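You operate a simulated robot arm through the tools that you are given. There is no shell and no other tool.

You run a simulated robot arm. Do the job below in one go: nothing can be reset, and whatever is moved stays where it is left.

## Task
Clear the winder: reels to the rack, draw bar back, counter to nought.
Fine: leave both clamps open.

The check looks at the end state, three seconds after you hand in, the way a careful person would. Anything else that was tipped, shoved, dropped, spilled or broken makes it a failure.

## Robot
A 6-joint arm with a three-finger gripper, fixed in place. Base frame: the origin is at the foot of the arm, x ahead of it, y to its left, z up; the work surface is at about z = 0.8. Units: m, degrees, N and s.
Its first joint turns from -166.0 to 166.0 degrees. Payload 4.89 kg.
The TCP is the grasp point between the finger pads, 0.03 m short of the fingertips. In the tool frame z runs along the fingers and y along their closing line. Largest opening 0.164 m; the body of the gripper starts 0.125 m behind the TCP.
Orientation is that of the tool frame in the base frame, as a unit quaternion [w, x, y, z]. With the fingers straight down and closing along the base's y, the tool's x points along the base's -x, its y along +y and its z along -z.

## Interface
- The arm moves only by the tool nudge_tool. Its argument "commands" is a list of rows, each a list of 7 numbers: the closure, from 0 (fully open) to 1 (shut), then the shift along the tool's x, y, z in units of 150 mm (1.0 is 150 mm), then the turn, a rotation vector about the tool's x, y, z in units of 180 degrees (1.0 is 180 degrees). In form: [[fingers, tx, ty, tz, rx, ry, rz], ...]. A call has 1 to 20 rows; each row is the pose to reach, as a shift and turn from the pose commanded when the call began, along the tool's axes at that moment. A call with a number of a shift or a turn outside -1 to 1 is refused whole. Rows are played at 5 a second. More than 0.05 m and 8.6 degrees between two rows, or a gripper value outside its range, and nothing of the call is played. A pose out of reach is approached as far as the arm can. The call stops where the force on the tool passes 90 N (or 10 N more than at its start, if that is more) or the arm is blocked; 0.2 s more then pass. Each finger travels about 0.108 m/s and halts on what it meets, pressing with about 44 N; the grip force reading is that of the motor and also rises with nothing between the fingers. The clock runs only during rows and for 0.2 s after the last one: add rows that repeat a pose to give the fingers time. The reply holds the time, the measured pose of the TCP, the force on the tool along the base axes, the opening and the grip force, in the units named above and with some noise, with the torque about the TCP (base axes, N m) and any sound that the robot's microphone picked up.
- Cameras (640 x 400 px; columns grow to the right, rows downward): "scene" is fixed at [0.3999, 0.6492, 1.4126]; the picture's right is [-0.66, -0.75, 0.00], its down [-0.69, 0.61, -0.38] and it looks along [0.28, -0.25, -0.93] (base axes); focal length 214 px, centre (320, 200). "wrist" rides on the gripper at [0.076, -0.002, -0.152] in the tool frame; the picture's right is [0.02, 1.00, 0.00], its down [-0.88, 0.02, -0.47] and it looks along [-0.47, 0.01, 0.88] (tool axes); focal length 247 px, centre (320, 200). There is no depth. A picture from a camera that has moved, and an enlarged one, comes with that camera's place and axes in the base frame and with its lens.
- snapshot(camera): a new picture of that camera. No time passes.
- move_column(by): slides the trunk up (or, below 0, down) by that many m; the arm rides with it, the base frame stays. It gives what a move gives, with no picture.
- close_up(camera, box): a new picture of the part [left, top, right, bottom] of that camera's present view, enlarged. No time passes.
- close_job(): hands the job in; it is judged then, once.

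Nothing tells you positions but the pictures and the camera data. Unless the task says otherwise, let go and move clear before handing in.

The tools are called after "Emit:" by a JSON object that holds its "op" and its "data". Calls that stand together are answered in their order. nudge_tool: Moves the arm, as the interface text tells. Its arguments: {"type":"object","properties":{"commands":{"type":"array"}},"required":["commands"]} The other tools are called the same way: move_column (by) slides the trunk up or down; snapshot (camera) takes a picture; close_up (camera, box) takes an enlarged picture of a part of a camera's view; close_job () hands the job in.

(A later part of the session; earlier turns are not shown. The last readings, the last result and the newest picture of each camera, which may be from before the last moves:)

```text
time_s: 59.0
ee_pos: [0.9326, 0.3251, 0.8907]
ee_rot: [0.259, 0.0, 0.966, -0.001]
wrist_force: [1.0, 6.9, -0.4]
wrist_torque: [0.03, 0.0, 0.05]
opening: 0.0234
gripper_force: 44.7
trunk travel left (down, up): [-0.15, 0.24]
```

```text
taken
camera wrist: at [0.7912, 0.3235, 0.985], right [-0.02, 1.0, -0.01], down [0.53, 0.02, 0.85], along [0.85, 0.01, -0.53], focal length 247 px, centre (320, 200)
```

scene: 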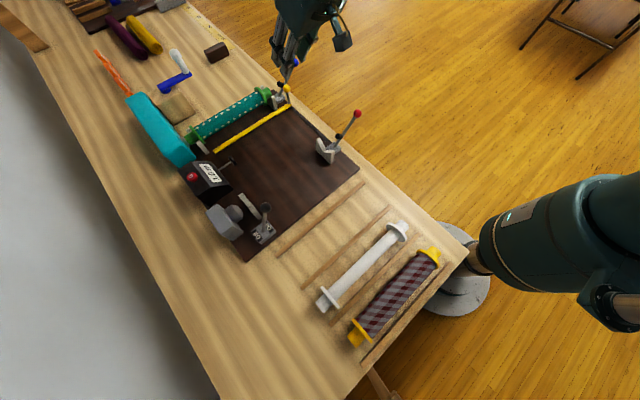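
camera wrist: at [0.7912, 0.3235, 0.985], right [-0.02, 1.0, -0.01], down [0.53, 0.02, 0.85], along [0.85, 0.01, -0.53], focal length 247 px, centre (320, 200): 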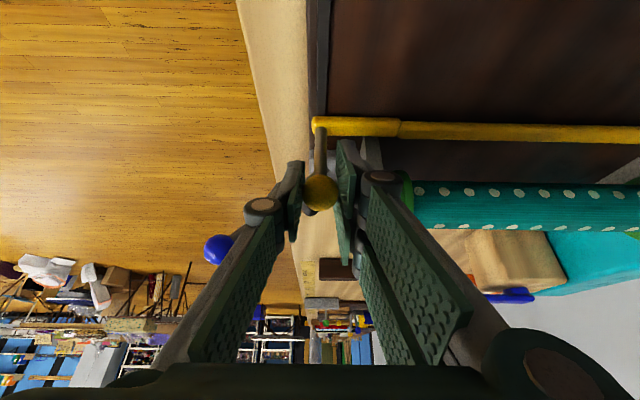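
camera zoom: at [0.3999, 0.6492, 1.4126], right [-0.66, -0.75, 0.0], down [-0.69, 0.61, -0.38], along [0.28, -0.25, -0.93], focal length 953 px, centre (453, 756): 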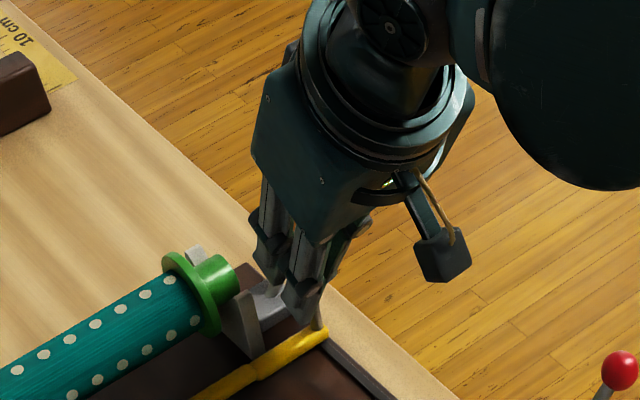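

The knob is held. Before pulling, a small test toward +x tells me whether the bar is already at that end stop.

Emit:
{"op": "nudge_tool", "data": {"commands": [[1, -0.017, 0, 0.01, 0, 0, 0], [1, -0.035, 0, 0.02, 0, 0, 0], [1, -0.035, 0, 0.02, 0, 0, 0]]}}

Emit:
{"op": "close_up", "data": {"camera": "wrist", "box": [270, 90, 420, 230]}}

```text
time_s: 59.8
ee_pos: [0.9389, 0.3256, 0.8928]
ee_rot: [0.259, 0.001, 0.966, 0.0]
wrist_force: [-40.3, 8.7, -10.5]
wrist_torque: [0.02, 0.14, 0.03]
opening: 0.0242
gripper_force: 45.3
trunk travel left (down, up): [-0.15, 0.24]
```

```text
2.86 times, centred on (345, 160) of wrist
camera zoom: at [0.7972, 0.3237, 0.9857], right [-0.02, 1.0, -0.01], down [0.53, 0.02, 0.85], along [0.85, 0.01, -0.53], focal length 706 px, centre (249, 314)
```

zoom: 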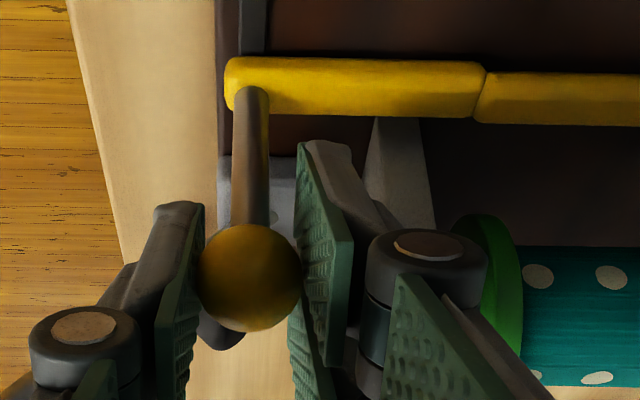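

It is hard against the far stop (40 N), so its whole travel lies toward -x. I pull it that way, gently at first.

Emit:
{"op": "nudge_tool", "data": {"commands": [[1, 0.0, 0, 0.0, 0, 0, 0], [1, 0.058, 0, -0.033, 0, 0, 0], [1, 0.115, 0, -0.067, 0, 0, 0], [1, 0.173, 0, -0.1, 0, 0, 0], [1, 0.231, 0, -0.133, 0, 0, 0], [1, 0.231, 0, -0.133, 0, 0, 0]]}}

Emit:
{"op": "close_up", "data": {"camera": "scene", "box": [190, 70, 350, 190]}}

Emit:
{"op": "close_up", "data": {"camera": "wrist", "box": [270, 90, 420, 230]}}

```text
time_s: 61.2
ee_pos: [0.8987, 0.3262, 0.8933]
ee_rot: [0.259, 0.0, 0.966, 0.0]
wrist_force: [-0.2, 22.3, 10.8]
wrist_torque: [0.1, 0.08, -0.07]
opening: 0.0239
gripper_force: 44.8
trunk travel left (down, up): [-0.15, 0.24]
```

```text
3.33 times, centred on (270, 130) of scene
camera zoom: at [0.3999, 0.6492, 1.4126], right [-0.66, -0.75, 0.0], down [-0.69, 0.61, -0.38], along [0.28, -0.25, -0.93], focal length 715 px, centre (487, 433)
```

zoom: 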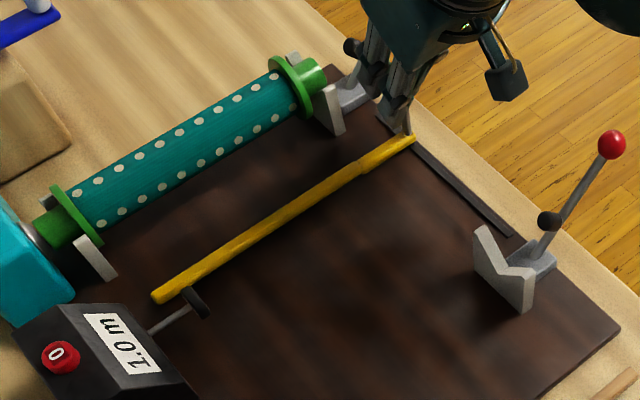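

```text
2.86 times, centred on (345, 160) of wrist
camera zoom: at [0.7574, 0.3236, 0.9856], right [-0.02, 1.0, -0.01], down [0.53, 0.02, 0.85], along [0.85, 0.01, -0.53], focal length 706 px, centre (249, 314)
```

zoom: 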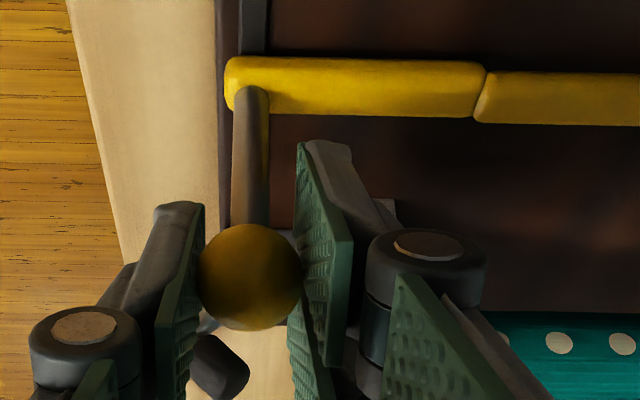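

The bar slides freely. Its far end is about to pass the counter wheel, so I go on in short pulls, watching for contact there.

Emit:
{"op": "nudge_tool", "data": {"commands": [[1, 0.058, 0, -0.033, 0, 0, 0], [1, 0.115, 0, -0.067, 0, 0, 0], [1, 0.173, 0, -0.1, 0, 0, 0], [1, 0.173, 0, -0.1, 0, 0, 0]]}}

Emit:
{"op": "close_up", "data": {"camera": "scene", "box": [180, 130, 270, 200]}}

Emit:
{"op": "snapshot", "data": {"camera": "wrist"}}

```text
time_s: 62.2
ee_pos: [0.8694, 0.3266, 0.8928]
ee_rot: [0.259, 0.001, 0.966, 0.0]
wrist_force: [-0.5, 20.0, 15.6]
wrist_torque: [0.04, -0.02, -0.06]
opening: 0.0239
gripper_force: 45.3
trunk travel left (down, up): [-0.15, 0.24]
```

```text
5.71 times, centred on (225, 165) of scene
camera zoom: at [0.3999, 0.6492, 1.4126], right [-0.66, -0.75, 0.0], down [-0.69, 0.61, -0.38], along [0.28, -0.25, -0.93], focal length 1226 px, centre (863, 400)
```

zoom: 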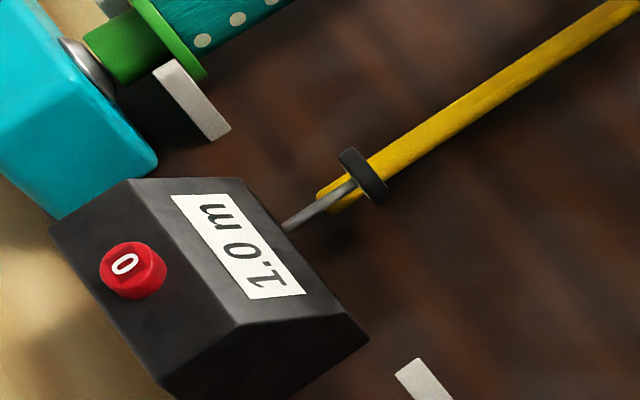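

```text
taken
camera wrist: at [0.7272, 0.3237, 0.9855], right [-0.02, 1.0, -0.01], down [0.53, 0.02, 0.85], along [0.85, 0.01, -0.53], focal length 247 px, centre (320, 200)
```

wrist: 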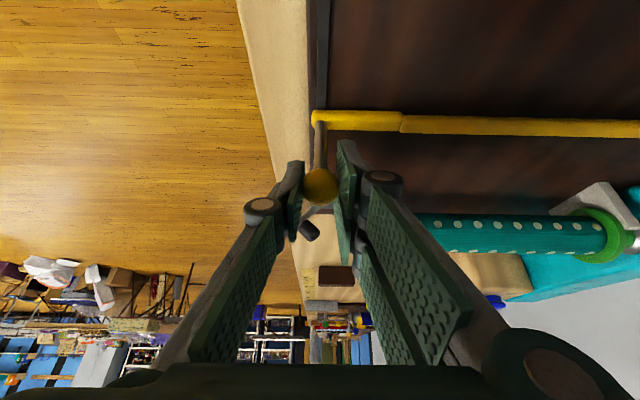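

The bar passes under the wheel and the forces stay low. I continue.

Emit:
{"op": "nudge_tool", "data": {"commands": [[1, 0.058, 0, -0.033, 0, 0, 0], [1, 0.115, 0, -0.067, 0, 0, 0], [1, 0.173, 0, -0.1, 0, 0, 0], [1, 0.231, 0, -0.133, 0, 0, 0], [1, 0.231, 0, -0.133, 0, 0, 0]]}}

Emit:
{"op": "close_up", "data": {"camera": "scene", "box": [180, 130, 270, 200]}}

```text
time_s: 63.4
ee_pos: [0.8294, 0.3258, 0.8926]
ee_rot: [0.259, 0.001, 0.966, 0.0]
wrist_force: [-0.5, 26.6, 10.9]
wrist_torque: [0.07, 0.08, -0.1]
opening: 0.0238
gripper_force: 45.1
trunk travel left (down, up): [-0.15, 0.24]
```

```text
5.71 times, centred on (225, 165) of scene
camera zoom: at [0.3999, 0.6492, 1.4126], right [-0.66, -0.75, 0.0], down [-0.69, 0.61, -0.38], along [0.28, -0.25, -0.93], focal length 1226 px, centre (863, 400)
```

zoom: 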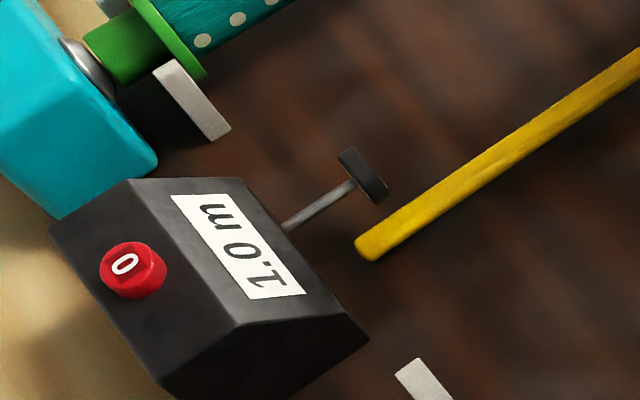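

It is past the wheel and the counter still reads 1.0 m. I bring the bar on toward the near end stop.

Emit:
{"op": "nudge_tool", "data": {"commands": [[1, 0.058, 0, -0.033, 0, 0, 0], [1, 0.115, 0, -0.067, 0, 0, 0], [1, 0.173, 0, -0.1, 0, 0, 0], [1, 0.231, 0, -0.133, 0, 0, 0], [1, 0.289, 0, -0.167, 0, 0, 0], [1, 0.346, 0, -0.2, 0, 0, 0], [1, 0.346, 0, -0.2, 0, 0, 0]]}}

Emit:
{"op": "nudge_tool", "data": {"commands": [[1, 0.029, 0, -0.017, 0, 0, 0], [1, 0.058, 0, -0.033, 0, 0, 0], [1, 0.087, 0, -0.05, 0, 0, 0], [1, 0.115, 0, -0.067, 0, 0, 0], [1, 0.115, 0, -0.067, 0, 0, 0]]}}

Emit:
{"op": "close_up", "data": {"camera": "scene", "box": [200, 90, 370, 220]}}

Emit:
{"op": "snapshot", "data": {"camera": "wrist"}}

```text
time_s: 65.0
ee_pos: [0.7692, 0.3258, 0.8914]
ee_rot: [0.259, -0.001, 0.966, 0.0]
wrist_force: [-1.1, 22.2, 17.2]
wrist_torque: [0.06, -0.03, -0.08]
opening: 0.0239
gripper_force: 45.0
trunk travel left (down, up): [-0.15, 0.24]
```

```text
time_s: 66.2
ee_pos: [0.7494, 0.3265, 0.8913]
ee_rot: [0.258, 0.0, 0.966, 0.001]
wrist_force: [-0.5, 30.0, 9.5]
wrist_torque: [0.11, -0.02, -0.08]
opening: 0.0238
gripper_force: 45.1
trunk travel left (down, up): [-0.15, 0.24]
```

```text
3.08 times, centred on (285, 155) of scene
camera zoom: at [0.3999, 0.6492, 1.4126], right [-0.66, -0.75, 0.0], down [-0.69, 0.61, -0.38], along [0.28, -0.25, -0.93], focal length 660 px, centre (428, 338)
```

zoom: 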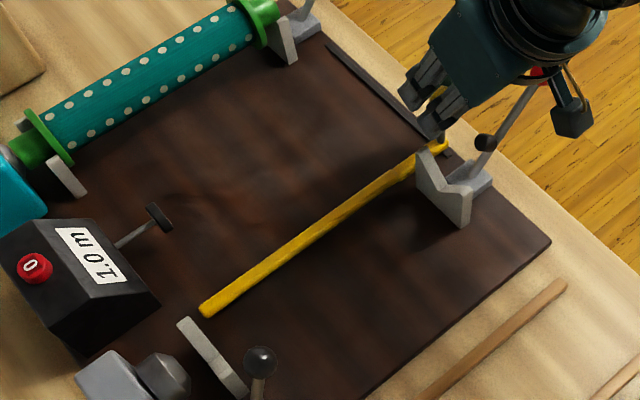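

```text
taken
camera wrist: at [0.6075, 0.3236, 0.9853], right [-0.02, 1.0, -0.01], down [0.53, 0.02, 0.85], along [0.85, 0.01, -0.53], focal length 247 px, centre (320, 200)
```

wrist: 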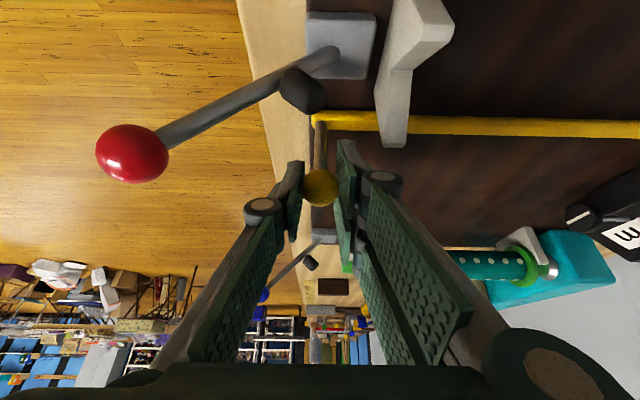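

Almost there; no stop felt yet. I pull in 3–4 mm steps until the near stop is reached.

Emit:
{"op": "nudge_tool", "data": {"commands": [[1, 0.017, 0, -0.01, 0, 0, 0], [1, 0.035, 0, -0.02, 0, 0, 0], [1, 0.035, 0, -0.02, 0, 0, 0]]}}

Emit:
{"op": "close_up", "data": {"camera": "wrist", "box": [270, 60, 420, 230]}}

```text
time_s: 67.0
ee_pos: [0.745, 0.3252, 0.8915]
ee_rot: [0.259, 0.001, 0.966, -0.001]
wrist_force: [36.2, 26.4, -4.7]
wrist_torque: [-0.02, -0.42, -0.13]
opening: 0.0234
gripper_force: 44.6
trunk travel left (down, up): [-0.15, 0.24]
```

```text
2.35 times, centred on (345, 145) of wrist
camera zoom: at [0.6031, 0.3235, 0.9844], right [-0.02, 1.0, -0.01], down [0.53, 0.02, 0.85], along [0.85, 0.01, -0.53], focal length 581 px, centre (261, 329)
```

zoom: 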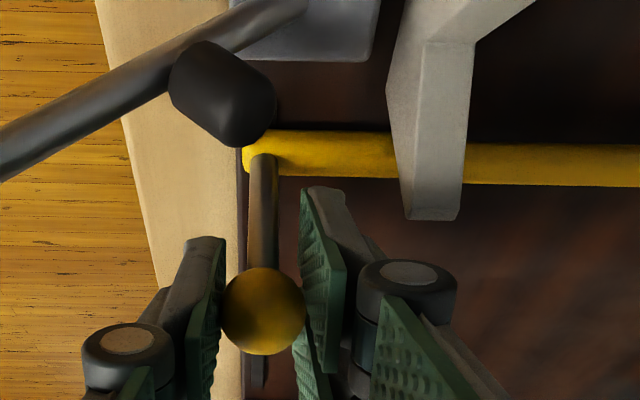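

The near end stop is reached (36 N). I relax, open, back out along the tool axis and check that the bar stays.

Emit:
{"op": "nudge_tool", "data": {"commands": [[1, -0.015, 0, 0.008, 0, 0, 0], [0.84, -0.015, 0, 0.008, 0, 0, 0], [0.8, -0.015, 0, 0.008, 0, 0, 0], [0.75, -0.015, 0, 0.008, 0, 0, 0], [0.695, -0.015, 0, 0.008, 0, 0, 0], [0.695, -0.015, 0, 0.008, 0, 0, 0]]}}

Emit:
{"op": "nudge_tool", "data": {"commands": [[0.695, 0, 0, -0.15, 0, 0, 0], [0.695, 0, 0, -0.35, 0, 0, 0], [0.695, 0, 0, -0.55, 0, 0, 0], [0.695, 0, 0, -0.8, 0, 0, 0], [0.695, 0, 0, -0.8, 0, 0, 0]]}}

Emit:
{"op": "snapshot", "data": {"camera": "wrist"}}

Emit:
{"op": "snapshot", "data": {"camera": "scene"}}

```text
time_s: 68.4
ee_pos: [0.7459, 0.3254, 0.8915]
ee_rot: [0.259, 0.0, 0.966, 0.0]
wrist_force: [0.1, 0.5, 0.1]
wrist_torque: [-0.04, 0.02, -0.04]
opening: 0.05
gripper_force: 0.1
trunk travel left (down, up): [-0.15, 0.24]
```

```text
time_s: 69.6
ee_pos: [0.6856, 0.3234, 0.9958]
ee_rot: [0.259, 0.0, 0.966, 0.0]
wrist_force: [-0.9, 0.0, 0.4]
wrist_torque: [0.02, 0.0, 0.06]
opening: 0.0498
gripper_force: 0.1
trunk travel left (down, up): [-0.15, 0.24]
```

```text
taken
camera wrist: at [0.5446, 0.3219, 1.089], right [-0.02, 1.0, -0.01], down [0.53, 0.02, 0.85], along [0.85, 0.01, -0.53], focal length 247 px, centre (320, 200)
```

wrist: 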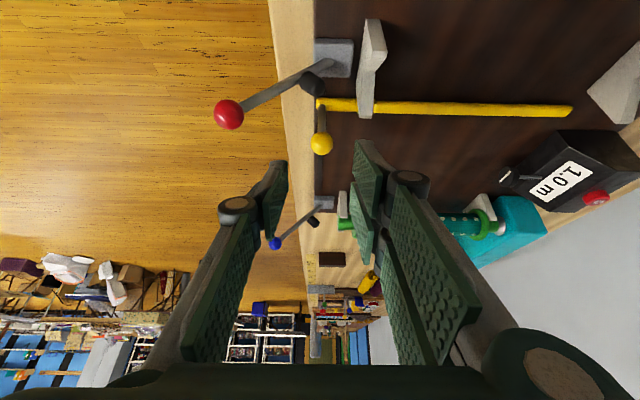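

```text
taken
```

scene: 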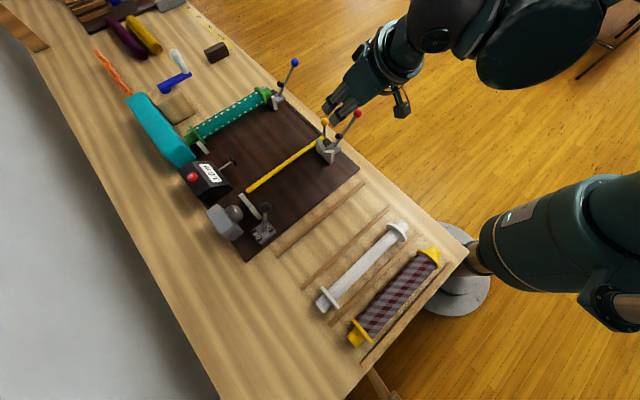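

The bar stays at the near end. Now the green reel (axis near x≈0.989, z≈0.867, about 1.11 m from the base axis): I re-orient the tool to close across it, tilted 30° outward, and approach for a look.

Emit:
{"op": "nudge_tool", "data": {"commands": [[0.695, -0.053, 0, -0.092, 0, 0.033, 0], [0.69, -0.107, 0, -0.185, 0, 0.067, 0], [0.67, -0.16, 0, -0.277, 0, 0.1, 0], [0.65, -0.214, 0, -0.37, 0, 0.133, 0], [0.62, -0.267, 0, -0.462, 0, 0.1667, 0], [0.604, -0.267, 0, -0.462, 0, 0.1667, 0]]}}

Emit:
{"op": "nudge_tool", "data": {"commands": [[0.604, -0.056, 0.083, 0, 0, 0, -0.042], [0.604, -0.11, 0.167, 0, 0, 0, -0.083], [0.604, -0.167, 0.25, 0, 0, 0, -0.125], [0.604, -0.22, 0.333, 0, 0, 0, -0.167], [0.604, -0.28, 0.417, 0, 0, 0, -0.208], [0.604, -0.333, 0.5, 0, 0, 0, -0.25], [0.604, -0.39, 0.583, 0, 0, 0, -0.292], [0.604, -0.445, 0.667, 0, 0, 0, -0.333], [0.604, -0.5, 0.75, 0, 0, 0, -0.375], [0.604, -0.556, 0.833, 0, 0, 0, -0.417], [0.604, -0.61, 0.917, 0, 0, 0, -0.458], [0.604, -0.667, 1.0, 0, 0, 0, -0.5], [0.604, -0.667, 1.0, 0, 0, 0, -0.5]]}}

Emit:
{"op": "nudge_tool", "data": {"commands": [[0.604, -0.053, -0.08, 0, 0.033, 0, 0], [0.604, -0.107, -0.16, 0, 0.067, 0, 0], [0.604, -0.16, -0.24, 0, 0.1, 0, 0], [0.604, -0.213, -0.32, 0, 0.133, 0, 0], [0.604, -0.267, -0.4, 0, 0.1667, 0, 0], [0.604, -0.267, -0.4, 0, 0.1667, 0, 0]]}}

Emit:
{"op": "snapshot", "data": {"camera": "wrist"}}

Emit:
{"op": "snapshot", "data": {"camera": "scene"}}

```text
time_s: 71.0
ee_pos: [0.6873, 0.3258, 1.0748]
ee_rot: [0.0, 0.0, 1.0, 0.0]
wrist_force: [-0.8, 0.6, -0.8]
wrist_torque: [0.0, 0.02, -0.01]
opening: 0.0646
gripper_force: 0.1
trunk travel left (down, up): [-0.15, 0.24]
```

```text
time_s: 73.8
ee_pos: [0.7872, 0.4753, 1.076]
ee_rot: [0.0, 0.708, -0.706, 0.0]
wrist_force: [0.0, 0.9, 0.7]
wrist_torque: [-0.01, 0.06, 0.01]
opening: 0.0649
gripper_force: 0.1
trunk travel left (down, up): [-0.15, 0.24]
```

```text
time_s: 75.2
ee_pos: [0.8475, 0.5158, 1.0738]
ee_rot: [0.183, -0.683, 0.683, -0.184]
wrist_force: [-0.4, 0.8, 0.2]
wrist_torque: [-0.03, -0.01, 0.02]
opening: 0.0648
gripper_force: 0.1
trunk travel left (down, up): [-0.15, 0.24]
```

```text
taken
camera wrist: at [0.7735, 0.4387, 1.207], right [-0.87, -0.02, -0.5], down [-0.25, 0.88, 0.4], along [0.43, 0.47, -0.77], focal length 247 px, centre (320, 200)
```

wrist: 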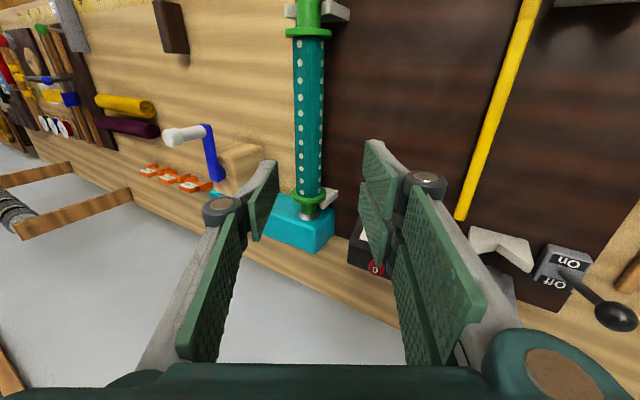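

```text
taken
```

scene: 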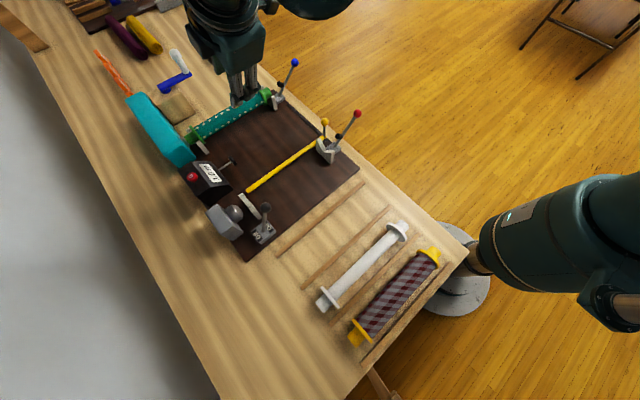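

The reel lies a little to the far side of my approach line. I move to 10 cm short of it along the tool axis and re-check the lateral centring.

Emit:
{"op": "nudge_tool", "data": {"commands": [[0.604, 0.012, -0.11, 0.0, 0, 0, 0], [0.604, 0.012, -0.11, 0.2, 0, 0, 0], [0.604, 0.012, -0.11, 0.4, 0, 0, 0], [0.604, 0.012, -0.11, 0.6, 0, 0, 0], [0.604, 0.012, -0.11, 0.8, 0, 0, 0], [0.604, 0.012, -0.11, 0.989, 0, 0, 0], [0.604, 0.012, -0.11, 0.989, 0, 0, 0]]}}

Emit:
{"op": "snapshot", "data": {"camera": "wrist"}}

Emit:
{"op": "close_up", "data": {"camera": "wrist", "box": [240, 60, 400, 220]}}

Emit:
{"op": "close_up", "data": {"camera": "scene", "box": [170, 50, 320, 170]}}

```text
time_s: 76.8
ee_pos: [0.9357, 0.5145, 0.9543]
ee_rot: [0.183, -0.682, 0.683, -0.184]
wrist_force: [-0.3, -0.6, -0.2]
wrist_torque: [-0.05, 0.0, -0.02]
opening: 0.0651
gripper_force: 0.1
trunk travel left (down, up): [-0.15, 0.24]
```

```text
taken
camera wrist: at [0.8607, 0.4379, 1.0863], right [-0.87, -0.02, -0.5], down [-0.25, 0.88, 0.4], along [0.43, 0.47, -0.77], focal length 247 px, centre (320, 200)
```

wrist: 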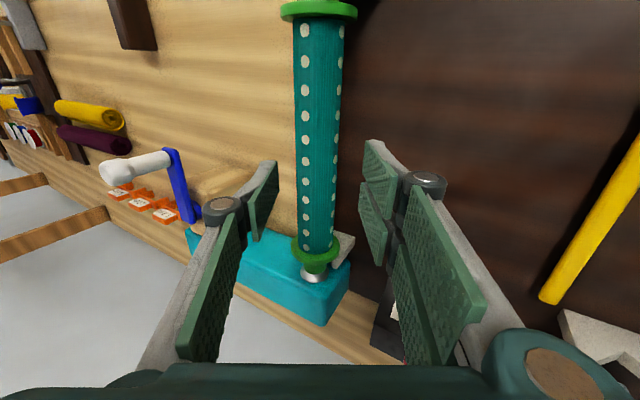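

```text
2.50 times, centred on (320, 140) of wrist
camera zoom: at [0.8607, 0.4379, 1.0863], right [-0.87, -0.02, -0.5], down [-0.25, 0.88, 0.4], along [0.43, 0.47, -0.77], focal length 617 px, centre (320, 350)
```

zoom: 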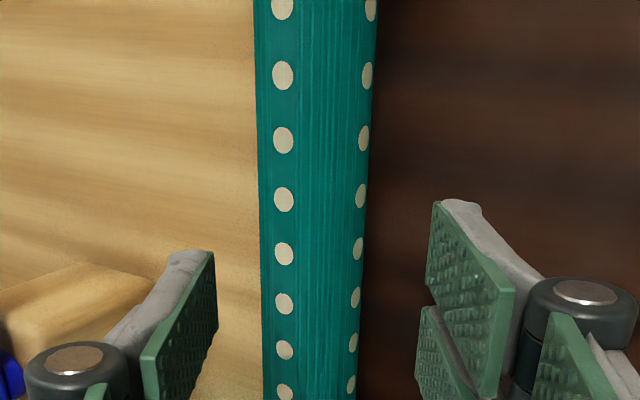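

```text
3.33 times, centred on (245, 110) of scene
camera zoom: at [0.3999, 0.6492, 1.4126], right [-0.66, -0.75, 0.0], down [-0.69, 0.61, -0.38], along [0.28, -0.25, -0.93], focal length 715 px, centre (570, 500)
```

zoom: 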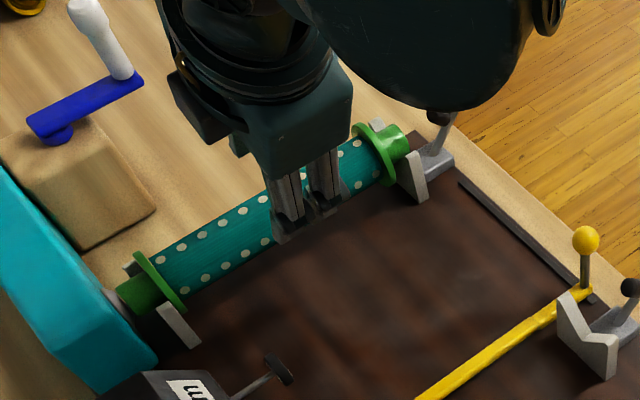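

Only about 4 mm off laterally. I correct this and slide in along the tool axis until the TCP is at the reel's axis.

Emit:
{"op": "nudge_tool", "data": {"commands": [[0.604, 0, -0.027, 0.1, 0, 0, 0], [0.604, 0, -0.027, 0.25, 0, 0, 0], [0.604, 0, -0.027, 0.4, 0, 0, 0], [0.604, 0, -0.027, 0.53, 0, 0, 0], [0.604, 0, -0.027, 0.53, 0, 0, 0]]}}

Emit:
{"op": "close_up", "data": {"camera": "wrist", "box": [220, 80, 420, 280]}}

Emit:
{"op": "close_up", "data": {"camera": "scene", "box": [170, 50, 320, 170]}}

```text
time_s: 78.0
ee_pos: [0.9787, 0.5139, 0.8865]
ee_rot: [0.183, -0.683, 0.683, -0.183]
wrist_force: [0.7, -0.6, 0.1]
wrist_torque: [-0.01, 0.0, -0.02]
opening: 0.0647
gripper_force: 0.1
trunk travel left (down, up): [-0.15, 0.24]
```

```text
2.00 times, centred on (320, 180) of wrist
camera zoom: at [0.904, 0.4369, 1.0196], right [-0.87, -0.02, -0.5], down [-0.25, 0.88, 0.4], along [0.43, 0.47, -0.77], focal length 494 px, centre (320, 240)
```

zoom: 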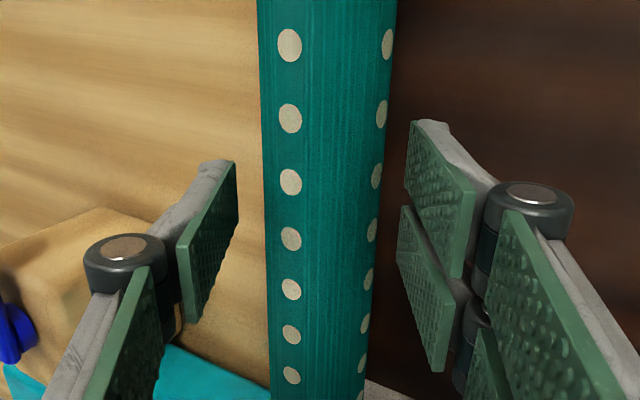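

```text
3.33 times, centred on (245, 110) of scene
camera zoom: at [0.3999, 0.6492, 1.4126], right [-0.66, -0.75, 0.0], down [-0.69, 0.61, -0.38], along [0.28, -0.25, -0.93], focal length 715 px, centre (570, 500)
```

zoom: 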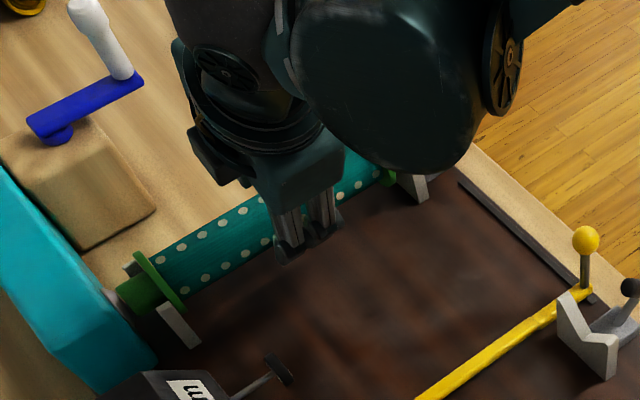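

Well centred now. I go the last 2 cm and close on the cloth.

Emit:
{"op": "nudge_tool", "data": {"commands": [[0.604, 0, 0, 0.07, 0, 0, 0], [0.604, 0, 0, 0.14, 0, 0, 0], [0.604, 0, 0, 0.14, 0, 0, 0]]}}

Emit:
{"op": "nudge_tool", "data": {"commands": [[0.65, 0, 0, 0, 0, 0, 0], [0.7, 0, 0, 0, 0, 0, 0], [0.75, 0, 0, 0, 0, 0, 0], [0.8, 0, 0, 0, 0, 0, 0], [1, 0, 0, 0, 0, 0, 0], [1, 0, 0, 0, 0, 0, 0]]}}

Emit:
{"op": "snapshot", "data": {"camera": "wrist"}}

Emit:
{"op": "close_up", "data": {"camera": "scene", "box": [170, 50, 320, 170]}}

```text
time_s: 78.8
ee_pos: [0.99, 0.5131, 0.87]
ee_rot: [-0.184, 0.683, -0.683, 0.183]
wrist_force: [0.2, 0.0, 0.4]
wrist_torque: [-0.01, 0.0, 0.0]
opening: 0.0648
gripper_force: 0.1
trunk travel left (down, up): [-0.15, 0.24]
```

```text
time_s: 80.2
ee_pos: [0.9875, 0.5131, 0.8694]
ee_rot: [0.183, -0.683, 0.683, -0.183]
wrist_force: [-2.9, 0.1, 0.1]
wrist_torque: [0.0, 0.04, 0.05]
opening: 0.0436
gripper_force: 43.8
trunk travel left (down, up): [-0.15, 0.24]
```

```text
taken
camera wrist: at [0.9142, 0.437, 1.0024], right [-0.87, -0.02, -0.5], down [-0.25, 0.88, 0.4], along [0.43, 0.47, -0.77], focal length 247 px, centre (320, 200)
```

wrist: 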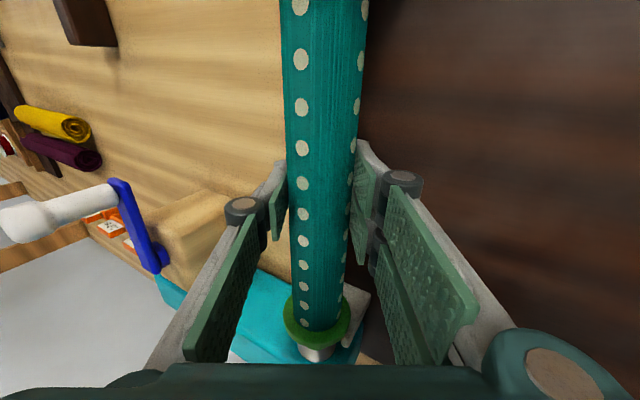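

```text
3.33 times, centred on (245, 110) of scene
camera zoom: at [0.3999, 0.6492, 1.4126], right [-0.66, -0.75, 0.0], down [-0.69, 0.61, -0.38], along [0.28, -0.25, -0.93], focal length 715 px, centre (570, 500)
```

zoom: 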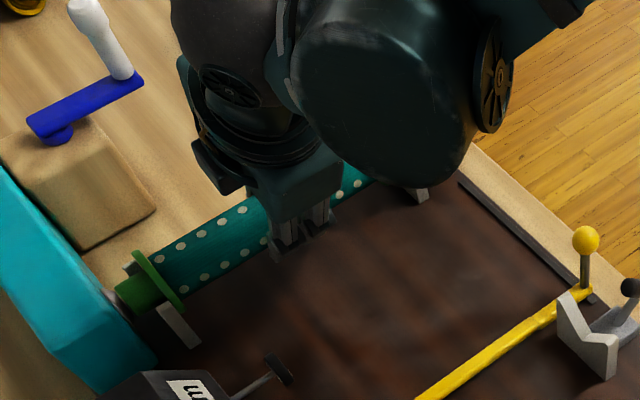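

Gripped at 0.0436 m. I lift straight up, first 1 cm, then a few more, watching forces and opening.

Emit:
{"op": "nudge_tool", "data": {"commands": [[1, 0, -0.017, -0.029, 0, 0, 0], [1, 0, -0.033, -0.058, 0, 0, 0], [1, 0, -0.033, -0.058, 0, 0, 0]]}}

Emit:
{"op": "nudge_tool", "data": {"commands": [[1, 0, -0.033, -0.058, 0, 0, 0], [1, 0, -0.067, -0.115, 0, 0, 0], [1, 0, -0.1, -0.173, 0, 0, 0], [1, 0, -0.133, -0.231, 0, 0, 0], [1, 0, -0.133, -0.231, 0, 0, 0]]}}

Emit:
{"op": "snapshot", "data": {"camera": "wrist"}}

Emit:
{"op": "close_up", "data": {"camera": "scene", "box": [170, 50, 320, 170]}}

```text
time_s: 81.0
ee_pos: [0.988, 0.5137, 0.8804]
ee_rot: [-0.183, 0.683, -0.683, 0.183]
wrist_force: [0.0, 0.8, -1.9]
wrist_torque: [-0.02, 0.07, 0.02]
opening: 0.0433
gripper_force: 43.9
trunk travel left (down, up): [-0.15, 0.24]
```

```text
time_s: 82.2
ee_pos: [0.9884, 0.5126, 0.9201]
ee_rot: [0.183, -0.683, 0.683, -0.182]
wrist_force: [-0.5, -0.5, -2.5]
wrist_torque: [-0.06, 0.02, 0.0]
opening: 0.0435
gripper_force: 44.1
trunk travel left (down, up): [-0.15, 0.24]
```

```text
taken
camera wrist: at [0.9141, 0.4362, 1.0527], right [-0.87, -0.02, -0.5], down [-0.25, 0.88, 0.4], along [0.43, 0.47, -0.77], focal length 247 px, centre (320, 200)
```

wrist: 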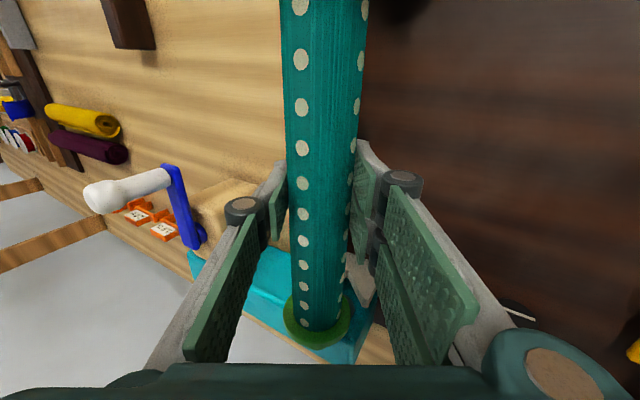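

```text
3.33 times, centred on (245, 110) of scene
camera zoom: at [0.3999, 0.6492, 1.4126], right [-0.66, -0.75, 0.0], down [-0.69, 0.61, -0.38], along [0.28, -0.25, -0.93], focal length 715 px, centre (570, 500)
```

zoom: 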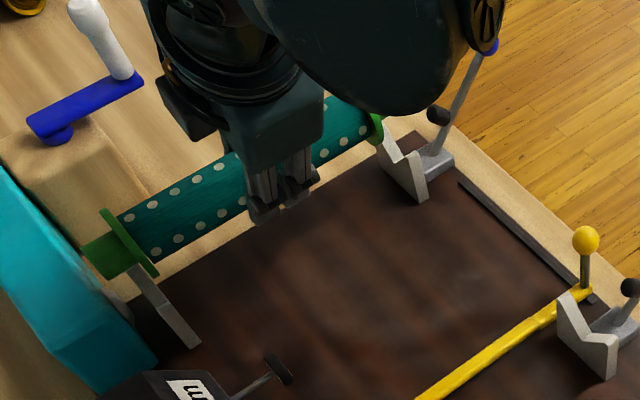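

The green reel is free of its cradle and level. I raise it well above everything, straighten the tool while drawing back, and carry it toward the free lane next to the board (x≈0.486).

Emit:
{"op": "nudge_tool", "data": {"commands": [[1, 0, -0.097, -0.167, 0, 0, 0], [1, 0, -0.193, -0.335, 0, 0, 0], [1, 0, -0.29, -0.5, 0, 0, 0], [1, 0, -0.386, -0.67, 0, 0, 0], [1, 0, -0.483, -0.837, 0, 0, 0], [1, 0, -0.483, -0.837, 0, 0, 0]]}}

Emit:
{"op": "nudge_tool", "data": {"commands": [[1, 0, 0.124, -0.071, -0.024, 0, 0], [1, 0, 0.247, -0.143, -0.048, 0, 0], [1, 0, 0.371, -0.214, -0.071, 0, 0], [1, 0, 0.495, -0.286, -0.095, 0, 0], [1, 0, 0.619, -0.357, -0.119, 0, 0], [1, 0, 0.742, -0.429, -0.143, 0, 0], [1, 0, 0.866, -0.5, -0.1667, 0, 0], [1, 0, 0.866, -0.5, -0.1667, 0, 0]]}}

Emit:
{"op": "nudge_tool", "data": {"commands": [[1, 0, 0.15, 0, 0, 0, 0], [1, 0, 0.35, 0, 0, 0, 0], [1, 0, 0.55, 0, 0, 0, 0], [1, 0, 0.75, 0, 0, 0, 0], [1, 0, 0.95, 0, 0, 0, 0], [1, 0, 1.0, 0, 0, 0, 0], [1, 0, 1.0, 0, 0, 0, 0]]}}

Emit:
{"op": "snapshot", "data": {"camera": "scene"}}

Emit:
{"op": "snapshot", "data": {"camera": "wrist"}}

```text
time_s: 83.6
ee_pos: [0.9874, 0.5118, 1.0673]
ee_rot: [0.183, -0.683, 0.683, -0.183]
wrist_force: [-0.5, -0.7, -0.8]
wrist_torque: [0.02, -0.01, 0.02]
opening: 0.0433
gripper_force: 44.2
trunk travel left (down, up): [-0.15, 0.24]
```

```text
time_s: 85.4
ee_pos: [0.8371, 0.5126, 1.0654]
ee_rot: [0.0, 0.707, -0.707, 0.0]
wrist_force: [-0.2, -0.1, -1.9]
wrist_torque: [0.0, 0.01, 0.02]
opening: 0.0433
gripper_force: 43.6
trunk travel left (down, up): [-0.15, 0.24]
```

```text
time_s: 87.0
ee_pos: [0.6873, 0.513, 1.0652]
ee_rot: [0.0, 0.707, -0.707, 0.0]
wrist_force: [-1.0, -0.7, -2.0]
wrist_torque: [-0.02, -0.06, 0.02]
opening: 0.0432
gripper_force: 43.8
trunk travel left (down, up): [-0.15, 0.24]
```

```text
taken
```

scene: 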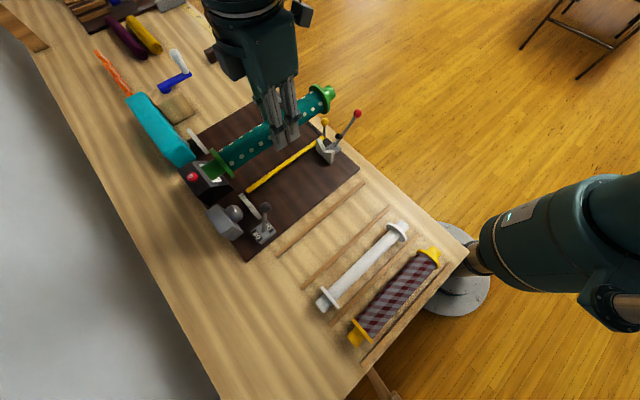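

```text
taken
camera wrist: at [0.6903, 0.4357, 1.2169], right [-1.0, -0.02, 0.0], down [-0.02, 0.88, 0.47], along [-0.01, 0.47, -0.88], focal length 247 px, centre (320, 200)
```

wrist: 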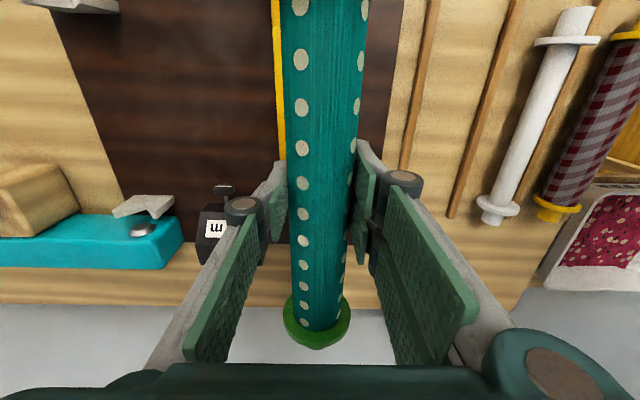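

The carry goes well. I continue over the rack to x≈0.486 and check the lane from above.

Emit:
{"op": "nudge_tool", "data": {"commands": [[1, 0, 0.15, 0, 0, 0, 0], [1, 0, 0.35, 0, 0, 0, 0], [1, 0, 0.55, 0, 0, 0, 0], [1, 0, 0.75, 0, 0, 0, 0], [1, 0, 0.95, 0, 0, 0, 0], [1, 0, 1.0, 0, 0, 0, 0], [1, 0, 1.0, 0, 0, 0, 0]]}}

Emit:
{"op": "nudge_tool", "data": {"commands": [[1, 0, 0.15, 0, 0, 0, 0], [1, 0, 0.33, 0, 0, 0, 0], [1, 0, 0.33, 0.2, 0, 0, 0], [1, 0, 0.33, 0.4, 0, 0, 0], [1, 0, 0.33, 0.6, 0, 0, 0], [1, 0, 0.33, 0.8, 0, 0, 0], [1, 0, 0.33, 0.8, 0, 0, 0]]}}

Emit:
{"op": "snapshot", "data": {"camera": "wrist"}}

Emit:
{"op": "close_up", "data": {"camera": "scene", "box": [230, 160, 450, 350]}}

```text
time_s: 88.6
ee_pos: [0.5375, 0.5124, 1.0667]
ee_rot: [0.0, 0.708, -0.707, 0.0]
wrist_force: [-0.5, -0.8, -1.1]
wrist_torque: [0.0, -0.04, 0.0]
opening: 0.0435
gripper_force: 43.8
trunk travel left (down, up): [-0.15, 0.24]
```

```text
time_s: 90.2
ee_pos: [0.4882, 0.5145, 0.9439]
ee_rot: [-0.001, -0.707, 0.707, 0.0]
wrist_force: [-0.2, -0.6, -0.9]
wrist_torque: [-0.03, 0.03, -0.01]
opening: 0.0433
gripper_force: 43.8
trunk travel left (down, up): [-0.15, 0.24]
```

```text
taken
camera wrist: at [0.4905, 0.4368, 1.0962], right [-1.0, -0.02, 0.0], down [-0.02, 0.88, 0.47], along [-0.01, 0.47, -0.88], focal length 247 px, centre (320, 200)
```

wrist: 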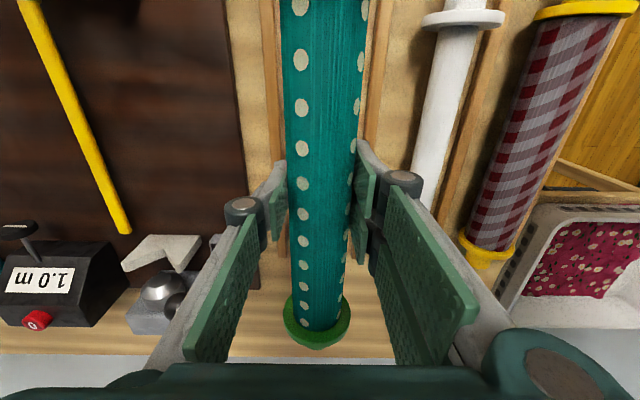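

```text
2.11 times, centred on (340, 255) of scene
camera zoom: at [0.3999, 0.6492, 1.4126], right [-0.66, -0.75, 0.0], down [-0.69, 0.61, -0.38], along [0.28, -0.25, -0.93], focal length 452 px, centre (278, 84)
```

zoom: 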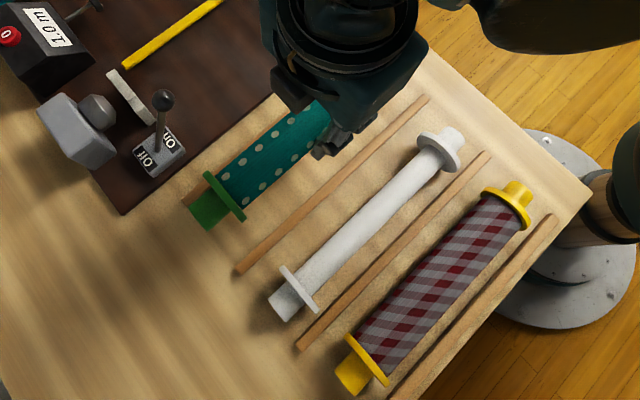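

The reel is centred between its strips (0.542 and 0.431). I lower it close to the table and then feel for contact.

Emit:
{"op": "nudge_tool", "data": {"commands": [[1, 0, 0.005, 0.15, 0, 0, 0], [1, 0, 0.005, 0.3, 0, 0, 0], [1, 0, 0.005, 0.45, 0, 0, 0], [1, 0, 0.005, 0.58, 0, 0, 0], [1, 0, 0.005, 0.65, 0, 0, 0], [1, 0, 0.005, 0.65, 0, 0, 0]]}}

Emit:
{"op": "nudge_tool", "data": {"commands": [[1, 0, 0, 0.013, 0, 0, 0], [1, 0, 0, 0.027, 0, 0, 0], [1, 0, 0, 0.04, 0, 0, 0], [1, 0, 0, 0.04, 0, 0, 0]]}}

Emit:
{"op": "snapshot", "data": {"camera": "wrist"}}

Emit:
{"op": "close_up", "data": {"camera": "scene", "box": [230, 160, 450, 350]}}

```text
time_s: 91.6
ee_pos: [0.4876, 0.5138, 0.8487]
ee_rot: [-0.001, -0.707, 0.707, 0.0]
wrist_force: [-0.3, -0.4, -1.6]
wrist_torque: [-0.02, -0.01, 0.0]
opening: 0.0432
gripper_force: 44.4
trunk travel left (down, up): [-0.15, 0.24]
```

```text
time_s: 92.6
ee_pos: [0.4879, 0.5136, 0.842]
ee_rot: [0.0, 0.707, -0.707, 0.0]
wrist_force: [-0.2, 0.2, -2.3]
wrist_torque: [-0.04, 0.03, -0.01]
opening: 0.0435
gripper_force: 44.2
trunk travel left (down, up): [-0.15, 0.24]
```

```text
taken
camera wrist: at [0.491, 0.4366, 0.9941], right [-1.0, -0.02, 0.0], down [-0.02, 0.88, 0.47], along [-0.01, 0.47, -0.88], focal length 247 px, centre (320, 200)
```

wrist: 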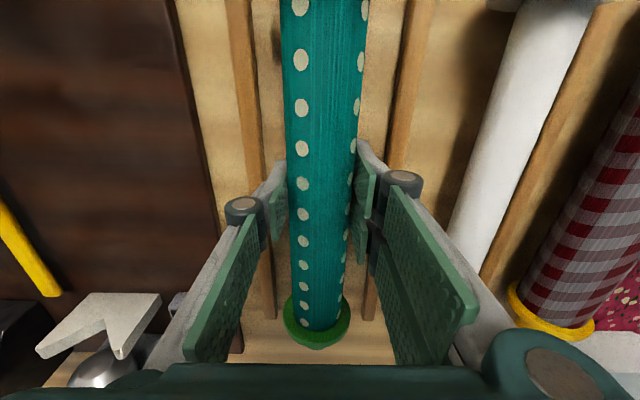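

```text
2.11 times, centred on (340, 255) of scene
camera zoom: at [0.3999, 0.6492, 1.4126], right [-0.66, -0.75, 0.0], down [-0.69, 0.61, -0.38], along [0.28, -0.25, -0.93], focal length 452 px, centre (278, 84)
```

zoom: 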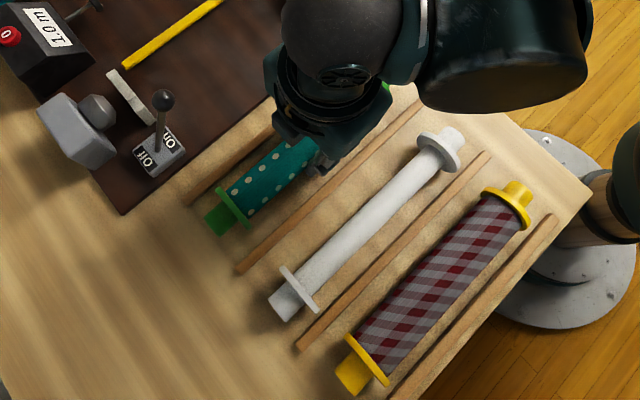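

No contact yet. I go on down in small steps, reading the force each time.

Emit:
{"op": "nudge_tool", "data": {"commands": [[1, 0, 0, 0.013, 0, 0, 0], [1, 0, 0, 0.027, 0, 0, 0], [1, 0, 0, 0.027, 0, 0, 0]]}}

Emit:
{"op": "nudge_tool", "data": {"commands": [[1, 0, 0, 0.012, 0, 0, 0], [1, 0, 0, 0.012, 0, 0, 0]]}}

Emit:
{"op": "nudge_tool", "data": {"commands": [[1, 0, 0, 0.01, 0, 0, 0], [1, 0, 0, 0.01, 0, 0, 0]]}}

```text
time_s: 93.4
ee_pos: [0.4885, 0.514, 0.8381]
ee_rot: [-0.001, 0.707, -0.707, 0.002]
wrist_force: [0.9, -0.5, -2.0]
wrist_torque: [-0.01, 0.06, 0.03]
opening: 0.0434
gripper_force: 44.4
trunk travel left (down, up): [-0.15, 0.24]
```

```text
time_s: 94.0
ee_pos: [0.4875, 0.5127, 0.8375]
ee_rot: [0.0, -0.707, 0.707, -0.001]
wrist_force: [1.5, 5.4, 30.5]
wrist_torque: [-0.08, 0.2, 0.02]
opening: 0.0433
gripper_force: 43.8
trunk travel left (down, up): [-0.15, 0.24]
```

```text
time_s: 94.6
ee_pos: [0.4875, 0.5131, 0.8358]
ee_rot: [-0.001, 0.707, -0.707, 0.0]
wrist_force: [7.5, 17.2, 59.9]
wrist_torque: [0.14, -0.18, 0.01]
opening: 0.0436
gripper_force: 44.4
trunk travel left (down, up): [-0.15, 0.24]
```

The reel is on the table at z≈0.8375. I ease the pressure off and open slowly to about 6 cm.

Emit:
{"op": "nudge_tool", "data": {"commands": [[1, 0, 0, -0.015, 0, 0, 0], [0.735, 0, 0, -0.015, 0, 0, 0], [0.72, 0, 0, -0.015, 0, 0, 0], [0.7, 0, 0, -0.015, 0, 0, 0], [0.68, 0, 0, -0.015, 0, 0, 0], [0.65, 0, 0, -0.015, 0, 0, 0], [0.63, 0, 0, -0.015, 0, 0, 0], [0.63, 0, 0, -0.015, 0, 0, 0], [0.63, 0, 0, -0.015, 0, 0, 0]]}}

Emit:
{"op": "snapshot", "data": {"camera": "wrist"}}

Emit:
{"op": "close_up", "data": {"camera": "scene", "box": [230, 160, 450, 350]}}

```text
time_s: 96.6
ee_pos: [0.4885, 0.5128, 0.837]
ee_rot: [0.0, -0.707, 0.707, 0.0]
wrist_force: [0.3, -0.2, 0.2]
wrist_torque: [-0.01, 0.04, 0.01]
opening: 0.0607
gripper_force: 0.1
trunk travel left (down, up): [-0.15, 0.24]
```

```text
taken
camera wrist: at [0.4908, 0.4365, 0.9891], right [-1.0, -0.02, 0.0], down [-0.02, 0.88, 0.47], along [-0.01, 0.47, -0.88], focal length 247 px, centre (320, 200)
```

wrist: 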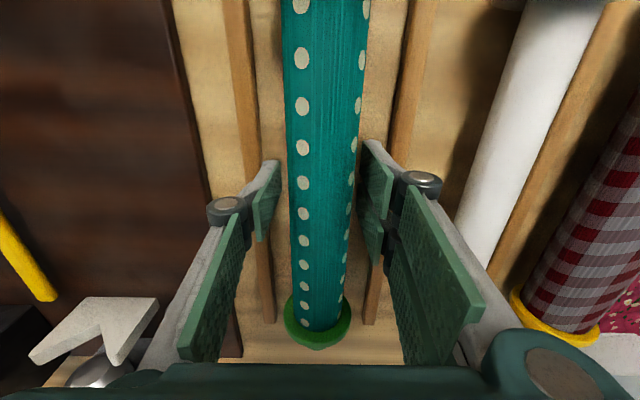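

```text
2.11 times, centred on (340, 255) of scene
camera zoom: at [0.3999, 0.6492, 1.4126], right [-0.66, -0.75, 0.0], down [-0.69, 0.61, -0.38], along [0.28, -0.25, -0.93], focal length 452 px, centre (278, 84)
```

zoom: 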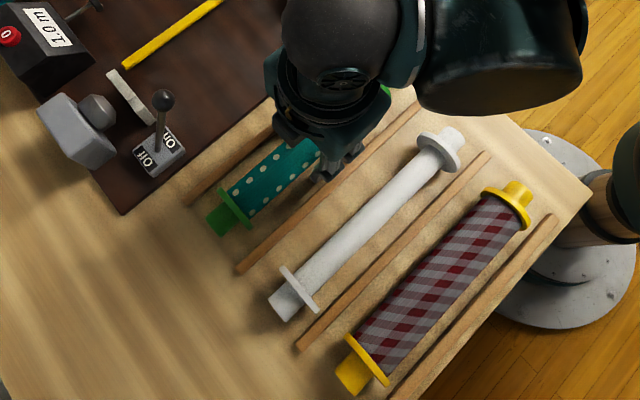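

The green reel rests centred in its lane with the fingers clear on both sides. I rise straight up and check all three reels.

Emit:
{"op": "nudge_tool", "data": {"commands": [[0.63, 0, 0, -0.1, 0, 0, 0], [0.63, 0, 0, -0.25, 0, 0, 0], [0.63, 0, 0, -0.45, 0, 0, 0], [0.63, 0, 0, -0.7, 0, 0, 0], [0.63, 0, 0, -1.0, 0, 0, 0], [0.63, 0, 0, -1.0, 0, 0, 0]]}}

Emit:
{"op": "nudge_tool", "data": {"commands": [[0.7, 0, -0.15, -0.15, 0, 0, 0], [0.8, 0, -0.35, -0.3, 0, 0, 0], [0.9, 0, -0.55, -0.45, 0, 0, 0], [1, 0, -0.75, -0.55, 0, 0, 0], [1, 0, -0.95, -0.55, 0, 0, 0], [1, 0, -0.95, -0.55, 0, 0, 0]]}}

Emit:
{"op": "snapshot", "data": {"camera": "wrist"}}

Emit:
{"op": "snapshot", "data": {"camera": "scene"}}

```text
time_s: 98.0
ee_pos: [0.4891, 0.5122, 0.9879]
ee_rot: [0.0, -0.707, 0.707, -0.001]
wrist_force: [0.6, 0.5, -0.3]
wrist_torque: [0.02, -0.04, -0.03]
opening: 0.0607
gripper_force: 0.2
trunk travel left (down, up): [-0.15, 0.24]
```

```text
time_s: 99.4
ee_pos: [0.6311, 0.5132, 1.0693]
ee_rot: [0.001, -0.706, 0.708, 0.0]
wrist_force: [0.9, 0.6, 0.7]
wrist_torque: [-0.05, 0.0, 0.0]
opening: 0.0001
gripper_force: 44.6
trunk travel left (down, up): [-0.15, 0.24]
```

```text
taken
camera wrist: at [0.634, 0.436, 1.2204], right [-1.0, -0.02, 0.0], down [-0.02, 0.88, 0.47], along [-0.01, 0.47, -0.88], focal length 247 px, centre (320, 200)
```

wrist: 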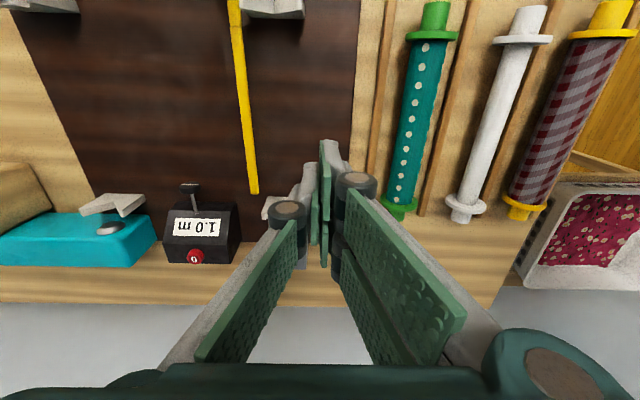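

```text
taken
```

scene: 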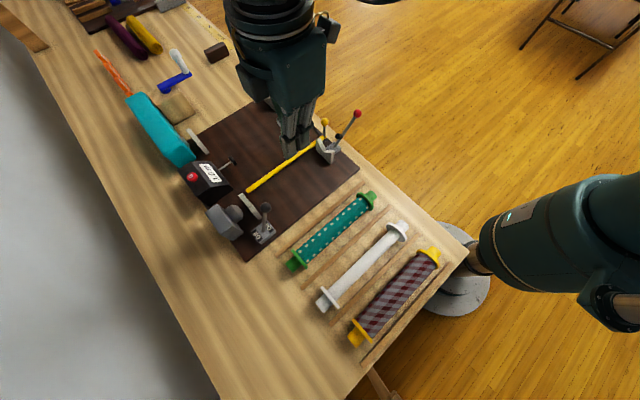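

All three reels lie in their lanes. Now the counter: two views put the red button at about (0.845, 0.730, 0.886). I look at the box shape to choose the pressing direction.

Emit:
{"op": "close_up", "data": {"camera": "wrist", "box": [140, 170, 260, 280]}}

Emit:
{"op": "close_up", "data": {"camera": "scene", "box": [170, 145, 245, 215]}}

Emit:
{"op": "close_up", "data": {"camera": "scene", "box": [180, 165, 205, 190]}}

```text
3.64 times, centred on (200, 225) of wrist
camera zoom: at [0.634, 0.436, 1.2204], right [-1.0, -0.02, 0.0], down [-0.02, 0.88, 0.47], along [-0.01, 0.47, -0.88], focal length 898 px, centre (756, 109)
```

zoom: 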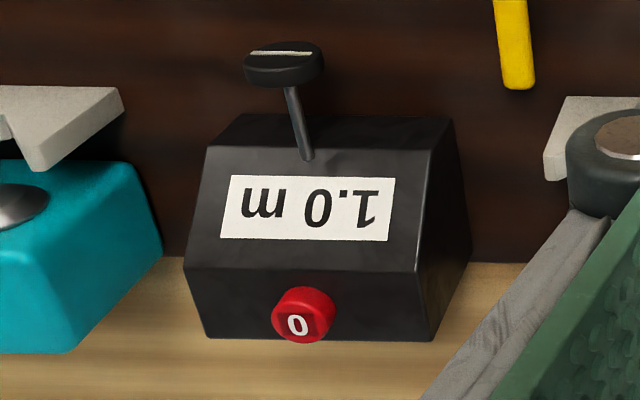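

```text
5.71 times, centred on (208, 180) of scene
camera zoom: at [0.3999, 0.6492, 1.4126], right [-0.66, -0.75, 0.0], down [-0.69, 0.61, -0.38], along [0.28, -0.25, -0.93], focal length 1226 px, centre (963, 314)
```

zoom: 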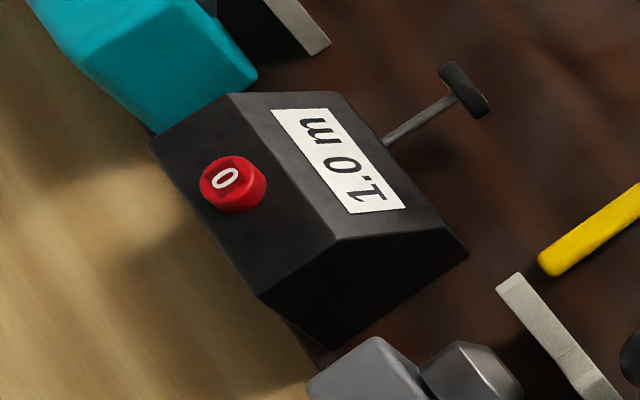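

```text
16.00 times, centred on (192, 178) of scene
camera zoom: at [0.3999, 0.6492, 1.4126], right [-0.66, -0.75, 0.0], down [-0.69, 0.61, -0.38], along [0.28, -0.25, -0.93], focal length 3432 px, centre (2360, 560)
```

zoom: 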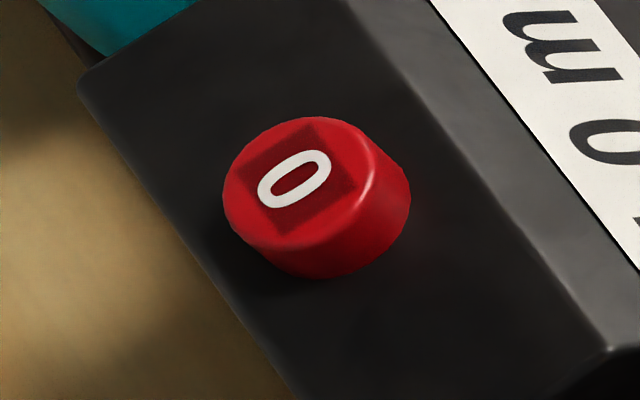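

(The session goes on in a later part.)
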